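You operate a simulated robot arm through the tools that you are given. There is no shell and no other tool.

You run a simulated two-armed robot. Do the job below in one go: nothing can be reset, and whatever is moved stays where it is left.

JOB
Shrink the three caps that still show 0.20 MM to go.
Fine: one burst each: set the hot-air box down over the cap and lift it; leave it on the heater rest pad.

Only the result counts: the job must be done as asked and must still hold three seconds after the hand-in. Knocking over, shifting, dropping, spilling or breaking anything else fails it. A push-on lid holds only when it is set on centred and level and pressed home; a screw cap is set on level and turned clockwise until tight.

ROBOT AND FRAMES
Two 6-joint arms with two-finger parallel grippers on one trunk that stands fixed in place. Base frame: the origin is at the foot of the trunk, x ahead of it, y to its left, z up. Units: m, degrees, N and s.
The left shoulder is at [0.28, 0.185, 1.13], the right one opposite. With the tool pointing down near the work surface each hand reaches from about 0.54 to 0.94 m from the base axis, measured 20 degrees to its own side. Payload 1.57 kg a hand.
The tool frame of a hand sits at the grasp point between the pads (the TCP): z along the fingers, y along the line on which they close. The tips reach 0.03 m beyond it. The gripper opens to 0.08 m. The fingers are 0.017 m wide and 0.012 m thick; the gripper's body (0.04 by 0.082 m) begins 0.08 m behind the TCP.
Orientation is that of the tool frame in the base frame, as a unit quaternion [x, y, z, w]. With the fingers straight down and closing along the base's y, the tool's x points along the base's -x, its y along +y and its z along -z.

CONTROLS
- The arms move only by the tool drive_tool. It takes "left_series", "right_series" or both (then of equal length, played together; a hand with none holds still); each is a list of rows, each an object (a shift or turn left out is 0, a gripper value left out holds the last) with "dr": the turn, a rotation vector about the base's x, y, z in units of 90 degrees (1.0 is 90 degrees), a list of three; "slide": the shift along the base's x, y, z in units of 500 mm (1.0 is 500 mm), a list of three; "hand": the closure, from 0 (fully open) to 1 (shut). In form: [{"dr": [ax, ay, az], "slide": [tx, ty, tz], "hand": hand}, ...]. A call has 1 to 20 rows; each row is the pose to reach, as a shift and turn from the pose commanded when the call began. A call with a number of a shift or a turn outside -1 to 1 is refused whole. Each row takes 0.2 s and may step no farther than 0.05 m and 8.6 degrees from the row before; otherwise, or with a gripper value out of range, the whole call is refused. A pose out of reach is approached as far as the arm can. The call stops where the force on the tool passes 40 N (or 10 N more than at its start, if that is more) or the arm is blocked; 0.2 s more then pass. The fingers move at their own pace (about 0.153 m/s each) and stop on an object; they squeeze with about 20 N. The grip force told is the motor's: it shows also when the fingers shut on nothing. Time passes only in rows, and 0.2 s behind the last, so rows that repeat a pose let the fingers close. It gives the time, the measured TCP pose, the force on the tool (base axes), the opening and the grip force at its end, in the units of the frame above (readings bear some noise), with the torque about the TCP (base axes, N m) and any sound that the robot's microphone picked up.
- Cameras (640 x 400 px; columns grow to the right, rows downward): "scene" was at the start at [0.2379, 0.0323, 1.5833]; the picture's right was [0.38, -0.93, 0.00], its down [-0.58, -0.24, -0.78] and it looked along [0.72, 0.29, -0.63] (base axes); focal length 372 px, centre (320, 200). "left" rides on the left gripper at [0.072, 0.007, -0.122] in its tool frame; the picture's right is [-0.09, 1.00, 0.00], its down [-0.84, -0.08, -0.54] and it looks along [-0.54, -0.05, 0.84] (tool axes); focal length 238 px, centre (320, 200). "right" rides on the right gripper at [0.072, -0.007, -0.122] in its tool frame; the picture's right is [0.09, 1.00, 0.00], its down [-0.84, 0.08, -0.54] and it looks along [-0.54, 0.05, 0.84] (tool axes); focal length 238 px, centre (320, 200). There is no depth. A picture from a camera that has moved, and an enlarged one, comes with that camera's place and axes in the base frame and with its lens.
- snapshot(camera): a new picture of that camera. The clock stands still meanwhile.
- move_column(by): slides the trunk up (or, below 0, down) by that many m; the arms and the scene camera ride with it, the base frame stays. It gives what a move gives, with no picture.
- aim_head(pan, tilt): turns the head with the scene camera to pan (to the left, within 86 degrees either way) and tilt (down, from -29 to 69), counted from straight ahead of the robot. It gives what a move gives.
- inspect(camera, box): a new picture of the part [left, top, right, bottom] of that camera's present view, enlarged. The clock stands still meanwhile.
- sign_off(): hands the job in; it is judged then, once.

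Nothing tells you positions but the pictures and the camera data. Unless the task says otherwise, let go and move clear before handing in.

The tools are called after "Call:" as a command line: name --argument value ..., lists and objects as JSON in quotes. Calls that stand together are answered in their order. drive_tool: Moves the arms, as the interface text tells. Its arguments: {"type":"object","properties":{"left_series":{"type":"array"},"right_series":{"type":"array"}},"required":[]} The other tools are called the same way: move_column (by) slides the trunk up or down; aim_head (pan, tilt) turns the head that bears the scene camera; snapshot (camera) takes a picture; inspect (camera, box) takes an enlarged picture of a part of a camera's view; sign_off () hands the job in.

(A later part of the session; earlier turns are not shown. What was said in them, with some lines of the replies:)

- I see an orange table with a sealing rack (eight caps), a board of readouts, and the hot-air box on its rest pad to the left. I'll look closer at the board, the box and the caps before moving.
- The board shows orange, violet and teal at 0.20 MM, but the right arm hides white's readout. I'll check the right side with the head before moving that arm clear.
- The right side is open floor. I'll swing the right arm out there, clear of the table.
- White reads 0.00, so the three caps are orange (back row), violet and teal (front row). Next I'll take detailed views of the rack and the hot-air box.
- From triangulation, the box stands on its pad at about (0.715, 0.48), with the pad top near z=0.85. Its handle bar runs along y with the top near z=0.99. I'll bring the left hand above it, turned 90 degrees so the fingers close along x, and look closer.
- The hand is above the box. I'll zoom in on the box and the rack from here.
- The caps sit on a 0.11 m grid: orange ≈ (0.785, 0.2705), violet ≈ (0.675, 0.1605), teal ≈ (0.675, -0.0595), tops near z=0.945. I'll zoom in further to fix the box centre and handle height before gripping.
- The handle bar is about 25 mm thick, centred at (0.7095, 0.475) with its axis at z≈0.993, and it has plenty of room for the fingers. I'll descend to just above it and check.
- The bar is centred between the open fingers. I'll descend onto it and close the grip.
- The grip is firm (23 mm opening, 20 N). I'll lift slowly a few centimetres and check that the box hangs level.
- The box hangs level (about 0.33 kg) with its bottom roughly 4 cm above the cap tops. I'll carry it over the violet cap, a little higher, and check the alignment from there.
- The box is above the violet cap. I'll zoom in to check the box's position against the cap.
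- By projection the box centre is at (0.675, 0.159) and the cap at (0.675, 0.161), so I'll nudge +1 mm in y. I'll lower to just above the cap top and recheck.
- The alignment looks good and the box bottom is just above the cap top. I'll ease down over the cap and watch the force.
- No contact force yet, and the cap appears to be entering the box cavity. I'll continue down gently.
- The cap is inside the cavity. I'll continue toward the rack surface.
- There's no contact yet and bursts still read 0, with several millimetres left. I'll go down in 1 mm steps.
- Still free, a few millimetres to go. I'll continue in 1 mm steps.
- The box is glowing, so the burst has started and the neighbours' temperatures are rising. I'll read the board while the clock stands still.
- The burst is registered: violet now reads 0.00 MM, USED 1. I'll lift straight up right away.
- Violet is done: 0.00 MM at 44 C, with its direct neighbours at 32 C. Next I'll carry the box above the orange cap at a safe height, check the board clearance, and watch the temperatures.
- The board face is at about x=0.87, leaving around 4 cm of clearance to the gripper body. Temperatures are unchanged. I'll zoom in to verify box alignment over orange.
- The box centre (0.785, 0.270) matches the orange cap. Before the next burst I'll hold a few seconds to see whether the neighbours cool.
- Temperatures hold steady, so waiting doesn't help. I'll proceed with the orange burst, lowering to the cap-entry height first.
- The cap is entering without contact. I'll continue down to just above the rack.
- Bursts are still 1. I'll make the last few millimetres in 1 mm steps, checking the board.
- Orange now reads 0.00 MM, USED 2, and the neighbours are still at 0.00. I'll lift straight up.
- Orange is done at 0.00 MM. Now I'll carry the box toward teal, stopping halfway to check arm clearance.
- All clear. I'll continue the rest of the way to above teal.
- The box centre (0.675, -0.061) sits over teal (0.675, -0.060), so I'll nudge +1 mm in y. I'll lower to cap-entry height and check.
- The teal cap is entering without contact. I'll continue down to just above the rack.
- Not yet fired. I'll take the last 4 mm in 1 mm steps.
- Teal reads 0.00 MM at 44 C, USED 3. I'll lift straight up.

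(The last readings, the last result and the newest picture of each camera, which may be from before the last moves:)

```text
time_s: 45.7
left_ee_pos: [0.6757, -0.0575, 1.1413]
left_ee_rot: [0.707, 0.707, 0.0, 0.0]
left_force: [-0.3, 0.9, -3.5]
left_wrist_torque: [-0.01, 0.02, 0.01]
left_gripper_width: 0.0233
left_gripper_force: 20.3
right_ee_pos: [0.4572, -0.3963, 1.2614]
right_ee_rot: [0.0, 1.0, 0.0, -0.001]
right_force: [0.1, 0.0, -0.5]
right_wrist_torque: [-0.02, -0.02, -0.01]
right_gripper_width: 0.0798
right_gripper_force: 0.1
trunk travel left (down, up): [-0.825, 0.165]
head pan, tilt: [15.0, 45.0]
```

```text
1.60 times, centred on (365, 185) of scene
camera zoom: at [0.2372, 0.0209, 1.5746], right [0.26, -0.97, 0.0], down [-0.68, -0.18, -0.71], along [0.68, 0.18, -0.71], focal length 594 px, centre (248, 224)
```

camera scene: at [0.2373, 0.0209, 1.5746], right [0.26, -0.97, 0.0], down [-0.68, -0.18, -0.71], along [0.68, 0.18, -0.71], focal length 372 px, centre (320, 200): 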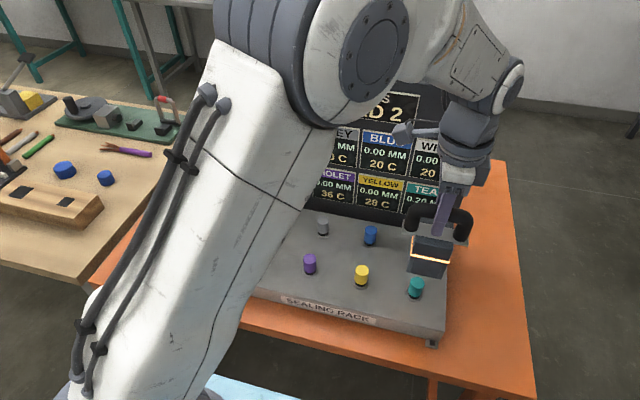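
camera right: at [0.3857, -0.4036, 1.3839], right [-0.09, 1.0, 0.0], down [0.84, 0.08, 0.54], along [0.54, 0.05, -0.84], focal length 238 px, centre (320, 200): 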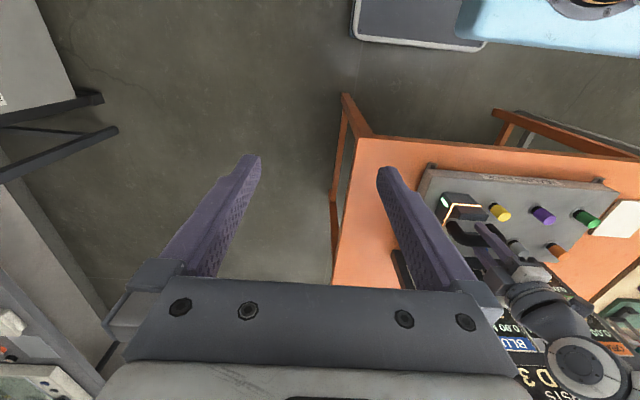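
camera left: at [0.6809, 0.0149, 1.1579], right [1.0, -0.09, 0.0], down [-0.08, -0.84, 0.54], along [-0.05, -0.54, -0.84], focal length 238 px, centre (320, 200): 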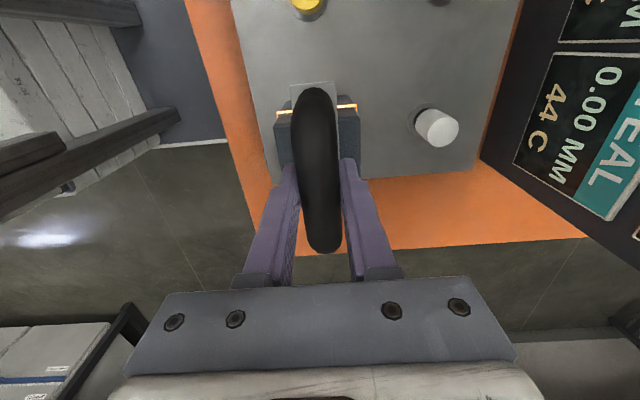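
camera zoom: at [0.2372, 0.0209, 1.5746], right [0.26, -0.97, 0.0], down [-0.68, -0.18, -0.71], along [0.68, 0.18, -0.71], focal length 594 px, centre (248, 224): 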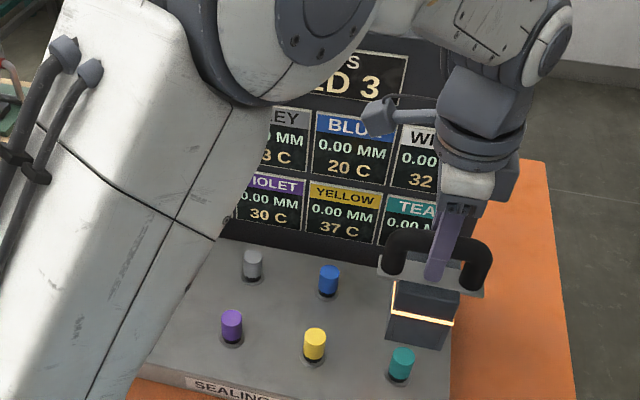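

All three are done. Now I'll carry the box back toward the rest pad along the same height, in two legs.

Call:
drive_tool --left_series '[{"slide": [0.001, 0.016, 0.0], "hand": 1}, {"slide": [0.0035, 0.055, 0.0], "hand": 1}, {"slide": [0.0075, 0.115, 0.0], "hand": 1}, {"slide": [0.0114, 0.175, 0.0], "hand": 1}, {"slide": [0.0153, 0.235, 0.0], "hand": 1}, {"slide": [0.0192, 0.295, 0.0], "hand": 1}, {"slide": [0.0231, 0.355, 0.0], "hand": 1}, {"slide": [0.027, 0.415, 0.0], "hand": 1}, {"slide": [0.031, 0.475, 0.0], "hand": 1}, {"slide": [0.0337, 0.518, 0.0], "hand": 1}, {"slide": [0.0347, 0.5328, 0.0], "hand": 1}]'

Call:
drive_tool --left_series '[{"slide": [0.001, 0.016, 0.0], "hand": 1}, {"slide": [0.0035, 0.055, 0.0], "hand": 1}, {"slide": [0.0075, 0.115, 0.0], "hand": 1}, {"slide": [0.0114, 0.175, 0.0], "hand": 1}, {"slide": [0.0153, 0.235, 0.0], "hand": 1}, {"slide": [0.0192, 0.295, 0.0], "hand": 1}, {"slide": [0.0231, 0.355, 0.0], "hand": 1}, {"slide": [0.027, 0.415, 0.0], "hand": 1}, {"slide": [0.031, 0.475, 0.0], "hand": 1}, {"slide": [0.0337, 0.518, 0.0], "hand": 1}, {"slide": [0.0347, 0.5328, 0.0], "hand": 1}, {"slide": [0.0347, 0.5328, 0.0], "hand": 1}]'

Call:
snapshot --camera "scene"

Call:
inspect --camera "scene" --box '[120, 120, 250, 280]'

Call:
snapshot --camera "left"

Call:
inspect --camera "scene" --box '[230, 60, 500, 310]'

```text
time_s: 48.1
left_ee_pos: [0.6926, 0.209, 1.1412]
left_ee_rot: [0.707, 0.708, 0.0, 0.0]
left_force: [0.6, 0.5, -3.0]
left_wrist_torque: [0.0, 0.04, -0.03]
left_gripper_width: 0.0235
left_gripper_force: 19.8
right_ee_pos: [0.4566, -0.3963, 1.2628]
right_ee_rot: [0.001, 1.0, 0.0, 0.0]
right_force: [0.3, -0.3, -0.3]
right_wrist_torque: [-0.02, 0.01, 0.0]
right_gripper_width: 0.08
right_gripper_force: 0.0
trunk travel left (down, up): [-0.825, 0.165]
head pan, tilt: [15.0, 45.0]
```

```text
time_s: 50.7
left_ee_pos: [0.7103, 0.4758, 1.1413]
left_ee_rot: [0.707, 0.707, 0.0, -0.001]
left_force: [0.0, -0.4, -3.7]
left_wrist_torque: [0.02, -0.03, -0.03]
left_gripper_width: 0.0234
left_gripper_force: 20.0
right_ee_pos: [0.4565, -0.3962, 1.2617]
right_ee_rot: [0.0, 1.0, 0.0, 0.0]
right_force: [0.1, -1.1, 0.0]
right_wrist_torque: [-0.02, -0.02, -0.02]
right_gripper_width: 0.0799
right_gripper_force: 0.0
trunk travel left (down, up): [-0.825, 0.165]
head pan, tilt: [15.0, 45.0]
```

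```text
taken
camera scene: at [0.2373, 0.0211, 1.5746], right [0.26, -0.97, 0.0], down [-0.68, -0.18, -0.71], along [0.68, 0.18, -0.71], focal length 372 px, centre (320, 200)
```

scene: 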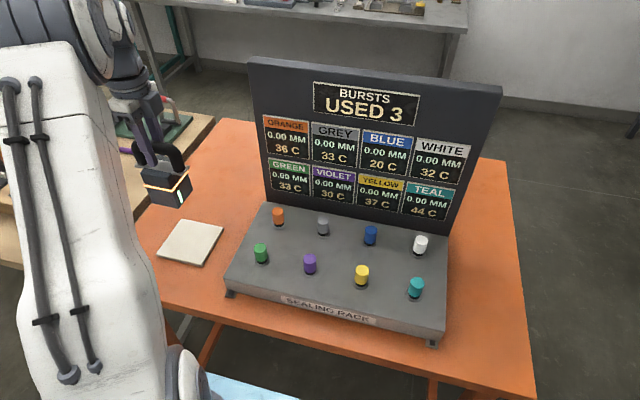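

```text
2.50 times, centred on (185, 200) of scene
camera zoom: at [0.2373, 0.0211, 1.5746], right [0.26, -0.97, 0.0], down [-0.68, -0.18, -0.71], along [0.68, 0.18, -0.71], focal length 929 px, centre (658, 200)
```

zoom: 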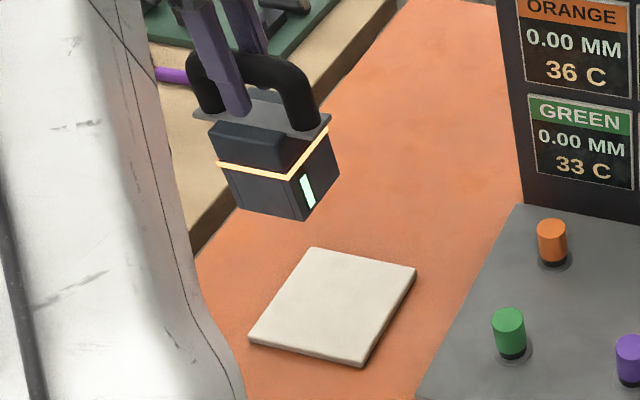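

```text
taken
camera left: at [0.7159, 0.5483, 1.2663], right [1.0, -0.09, 0.0], down [-0.08, -0.84, 0.54], along [-0.05, -0.54, -0.84], focal length 238 px, centre (320, 200)
```

left: 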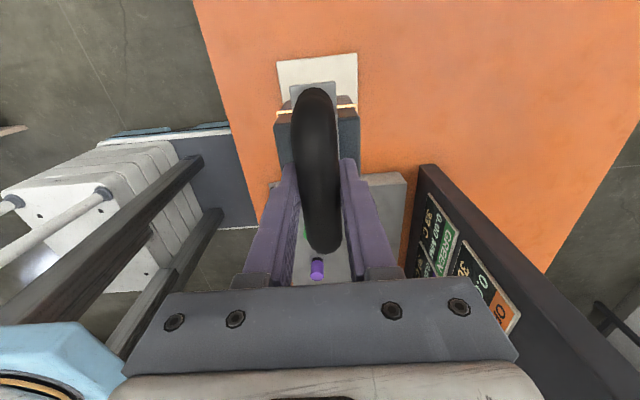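

```text
1.60 times, centred on (365, 185) of scene
camera zoom: at [0.2373, 0.0211, 1.5746], right [0.26, -0.97, 0.0], down [-0.68, -0.18, -0.71], along [0.68, 0.18, -0.71], focal length 594 px, centre (248, 224)
```

zoom: 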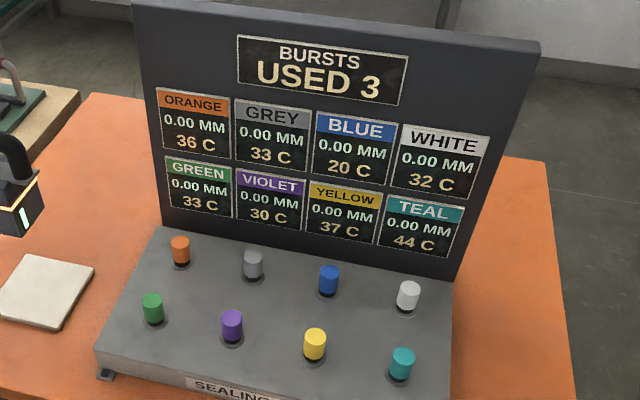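

The board shows all eight caps at 0.00 MM with 3 bursts used, and the box is above its pad. I'll lower it to just over the pad surface.

Call:
drive_tool --left_series '[{"slide": [0, 0, -0.03], "hand": 1}, {"slide": [0, 0, -0.08], "hand": 1}, {"slide": [0, 0, -0.13], "hand": 1}, {"slide": [0, 0, -0.18], "hand": 1}, {"slide": [0, 0, -0.22], "hand": 1}, {"slide": [0, 0, -0.25], "hand": 1}, {"slide": [0, 0, -0.27], "hand": 1}, {"slide": [0, 0, -0.282], "hand": 1}, {"slide": [0, 0, -0.29], "hand": 1}]'

Call:
inspect --camera "scene" --box '[120, 140, 250, 290]'

```text
time_s: 52.7
left_ee_pos: [0.7103, 0.4743, 0.9964]
left_ee_rot: [0.707, 0.707, 0.0, 0.001]
left_force: [0.3, -1.0, -2.7]
left_wrist_torque: [-0.03, 0.02, -0.01]
left_gripper_width: 0.0235
left_gripper_force: 19.8
right_ee_pos: [0.4574, -0.3967, 1.2613]
right_ee_rot: [0.0, 1.0, 0.0, 0.0]
right_force: [-0.3, -0.7, -0.6]
right_wrist_torque: [0.02, 0.01, 0.05]
right_gripper_width: 0.0799
right_gripper_force: 0.0
trunk travel left (down, up): [-0.825, 0.165]
head pan, tilt: [15.0, 45.0]
```

```text
2.67 times, centred on (185, 215) of scene
camera zoom: at [0.2373, 0.0211, 1.5746], right [0.26, -0.97, 0.0], down [-0.68, -0.18, -0.71], along [0.68, 0.18, -0.71], focal length 991 px, centre (680, 160)
```

zoom: 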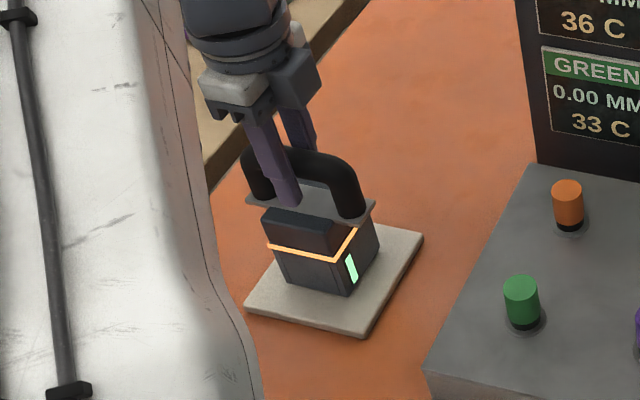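

The box is centred over the pad, about 4–5 mm up. I'll lower in 1 mm steps until the weight comes off.

Call:
drive_tool --left_series '[{"slide": [0, 0, -0.002], "hand": 1}, {"slide": [0, 0, -0.004], "hand": 1}, {"slide": [0, 0, -0.006], "hand": 1}, {"slide": [0, 0, -0.008], "hand": 1}, {"slide": [0, 0, -0.009], "hand": 1}]'

```text
time_s: 53.9
left_ee_pos: [0.7096, 0.4756, 0.9921]
left_ee_rot: [0.708, 0.707, 0.0, 0.0]
left_force: [-0.7, -1.6, -2.4]
left_wrist_torque: [-0.06, -0.01, 0.0]
left_gripper_width: 0.0236
left_gripper_force: 20.3
right_ee_pos: [0.4568, -0.3973, 1.2623]
right_ee_rot: [0.0, 1.0, 0.001, 0.0]
right_force: [-0.5, 0.2, -0.9]
right_wrist_torque: [-0.02, 0.03, 0.0]
right_gripper_width: 0.0801
right_gripper_force: 0.0
trunk travel left (down, up): [-0.825, 0.165]
head pan, tilt: [15.0, 45.0]
```

Call:
drive_tool --left_series '[{"slide": [0, 0, -0.001], "hand": 1}, {"slide": [0, 0, -0.002], "hand": 1}]'

Call:
inspect --camera "scene" --box '[150, 195, 230, 270]'

```text
time_s: 54.5
left_ee_pos: [0.7096, 0.4747, 0.9924]
left_ee_rot: [0.707, 0.707, 0.0, 0.001]
left_force: [-1.2, -0.2, 4.5]
left_wrist_torque: [-0.27, 0.01, -0.08]
left_gripper_width: 0.0237
left_gripper_force: 20.2
right_ee_pos: [0.4561, -0.3964, 1.262]
right_ee_rot: [0.0, 1.0, 0.001, 0.0]
right_force: [0.5, 0.0, 0.6]
right_wrist_torque: [-0.03, -0.02, 0.0]
right_gripper_width: 0.08
right_gripper_force: 0.1
trunk travel left (down, up): [-0.825, 0.165]
head pan, tilt: [15.0, 45.0]
```

```text
5.33 times, centred on (190, 232) of scene
camera zoom: at [0.2369, 0.0209, 1.5748], right [0.26, -0.97, 0.0], down [-0.68, -0.18, -0.71], along [0.68, 0.18, -0.71], focal length 1982 px, centre (1013, 27)
```

zoom: 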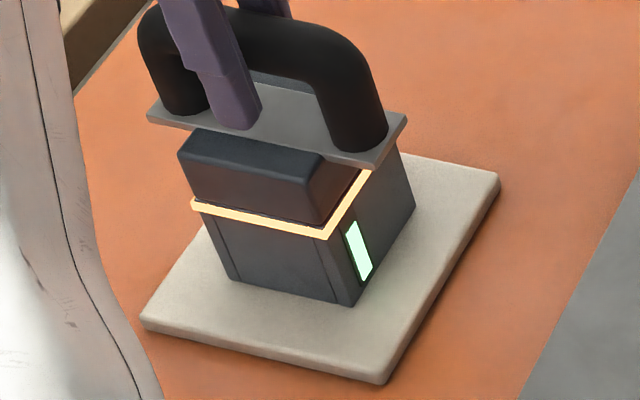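

The box is seated on the pad (weight off, light contact). I'll open the fingers, then rise straight up clear of the handle.

Call:
drive_tool --left_series '[{"hand": 0.4}, {"hand": 0}, {"hand": 0}, {"hand": 0}, {"hand": 0}]'

Call:
inspect --camera "scene" --box '[150, 175, 230, 270]'

Call:
snapshot --camera "left"

```text
time_s: 55.7
left_ee_pos: [0.711, 0.4747, 0.9911]
left_ee_rot: [0.708, 0.707, 0.0, 0.0]
left_force: [-0.2, 0.2, -0.5]
left_wrist_torque: [-0.02, -0.02, 0.03]
left_gripper_width: 0.08
left_gripper_force: 0.0
right_ee_pos: [0.4572, -0.3955, 1.2612]
right_ee_rot: [0.0, 1.0, 0.0, 0.0]
right_force: [-0.8, 0.0, -1.2]
right_wrist_torque: [0.04, -0.01, -0.02]
right_gripper_width: 0.0801
right_gripper_force: 0.1
trunk travel left (down, up): [-0.825, 0.165]
head pan, tilt: [15.0, 45.0]
```

```text
4.21 times, centred on (190, 222) of scene
camera zoom: at [0.2372, 0.021, 1.5746], right [0.26, -0.97, 0.0], down [-0.68, -0.18, -0.71], along [0.68, 0.18, -0.71], focal length 1564 px, centre (867, 105)
```

zoom: 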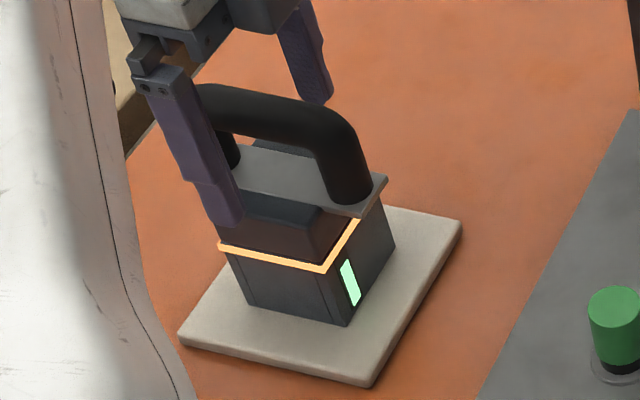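

```text
taken
camera left: at [0.7157, 0.5474, 1.1157], right [1.0, -0.09, 0.0], down [-0.08, -0.84, 0.54], along [-0.05, -0.54, -0.84], focal length 238 px, centre (320, 200)
```

left: 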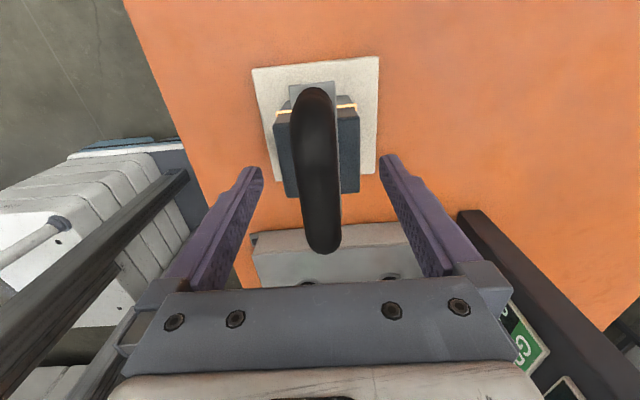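

The box stands free on the pad and the fingers are fully open. I'll raise the hand straight up and back clear.

Call:
drive_tool --left_series '[{"slide": [0, 0, 0.04], "hand": 0}, {"slide": [0, 0, 0.12]}, {"slide": [0, 0, 0.21]}, {"slide": [0, 0, 0.3]}, {"slide": [0, 0, 0.39]}, {"slide": [-0.06, 0, 0.45]}, {"slide": [-0.13, 0, 0.49]}, {"slide": [-0.2, 0, 0.5]}, {"slide": [-0.28, 0, 0.5]}, {"slide": [-0.28, 0, 0.5]}]'

Call:
snapshot --camera "scene"

Call:
inspect --camera "scene" --box '[230, 60, 500, 310]'

Call:
inspect --camera "scene" --box '[140, 180, 236, 280]'

Call:
snapshot --camera "left"

```text
time_s: 57.9
left_ee_pos: [0.5693, 0.4756, 1.242]
left_ee_rot: [0.707, 0.707, 0.0, 0.0]
left_force: [0.7, -0.3, -0.8]
left_wrist_torque: [-0.03, 0.0, -0.01]
left_gripper_width: 0.0804
left_gripper_force: 0.1
right_ee_pos: [0.4562, -0.3965, 1.2629]
right_ee_rot: [0.0, 1.0, 0.0, 0.0]
right_force: [0.1, -0.5, -0.1]
right_wrist_torque: [0.02, -0.01, -0.03]
right_gripper_width: 0.08
right_gripper_force: 0.0
trunk travel left (down, up): [-0.825, 0.165]
head pan, tilt: [15.0, 45.0]
```

```text
taken
camera scene: at [0.2368, 0.0209, 1.5747], right [0.26, -0.97, 0.0], down [-0.68, -0.18, -0.71], along [0.68, 0.18, -0.71], focal length 372 px, centre (320, 200)
```

scene: 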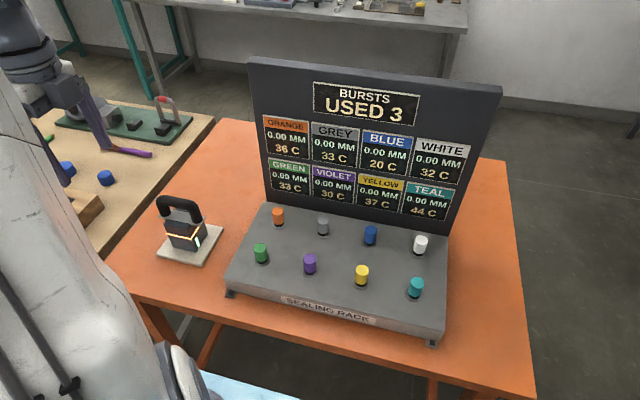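

```text
1.60 times, centred on (365, 185) of scene
camera zoom: at [0.2368, 0.0209, 1.5747], right [0.26, -0.97, 0.0], down [-0.68, -0.18, -0.71], along [0.68, 0.18, -0.71], focal length 594 px, centre (248, 224)
```

zoom: 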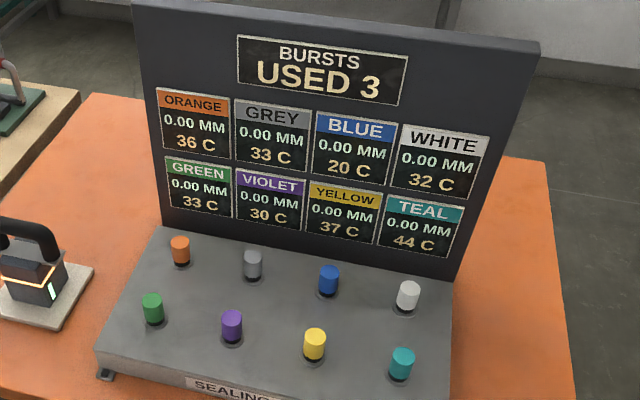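

```text
4.00 times, centred on (188, 230) of scene
camera zoom: at [0.2368, 0.0209, 1.5747], right [0.26, -0.97, 0.0], down [-0.68, -0.18, -0.71], along [0.68, 0.18, -0.71], focal length 1486 px, centre (848, 80)
```

zoom: 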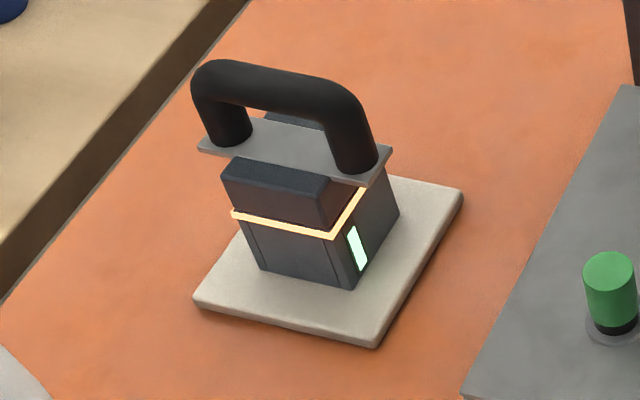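

```text
taken
camera left: at [0.5744, 0.5474, 1.3658], right [1.0, -0.09, 0.0], down [-0.08, -0.84, 0.54], along [-0.05, -0.54, -0.84], focal length 238 px, centre (320, 200)
```

left: 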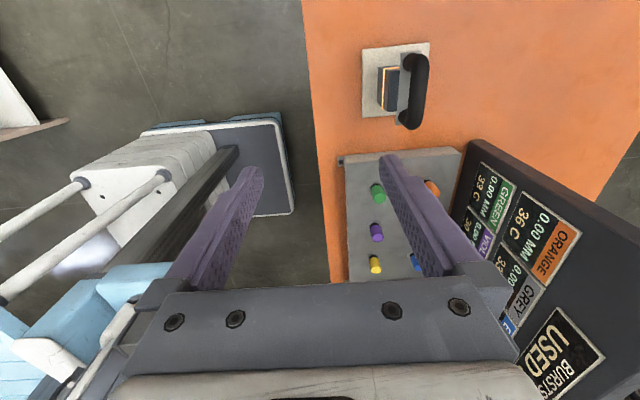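

All eight readouts show 0.00 MM with exactly three bursts used. The box stands centred on its rest pad, nothing else has moved, and both hands are clear, so I'm handing in.

Call:
sign_off

```text
The job is handed in.
```

The orange, violet and teal caps are shrunk. All three now read 0.00 MM, after one burst each; the board shows 3 bursts used.

The other five caps still read 0.00 MM. The bursts warmed the caps next to each target. When I handed in, the hottest was teal at 44 C, and blue was the only cap still at 20 C.

The hot-air box is back on its rest pad, standing level and centred. Its orange band was still lit when I handed in. Nothing else appears to have moved, and both hands are clear.
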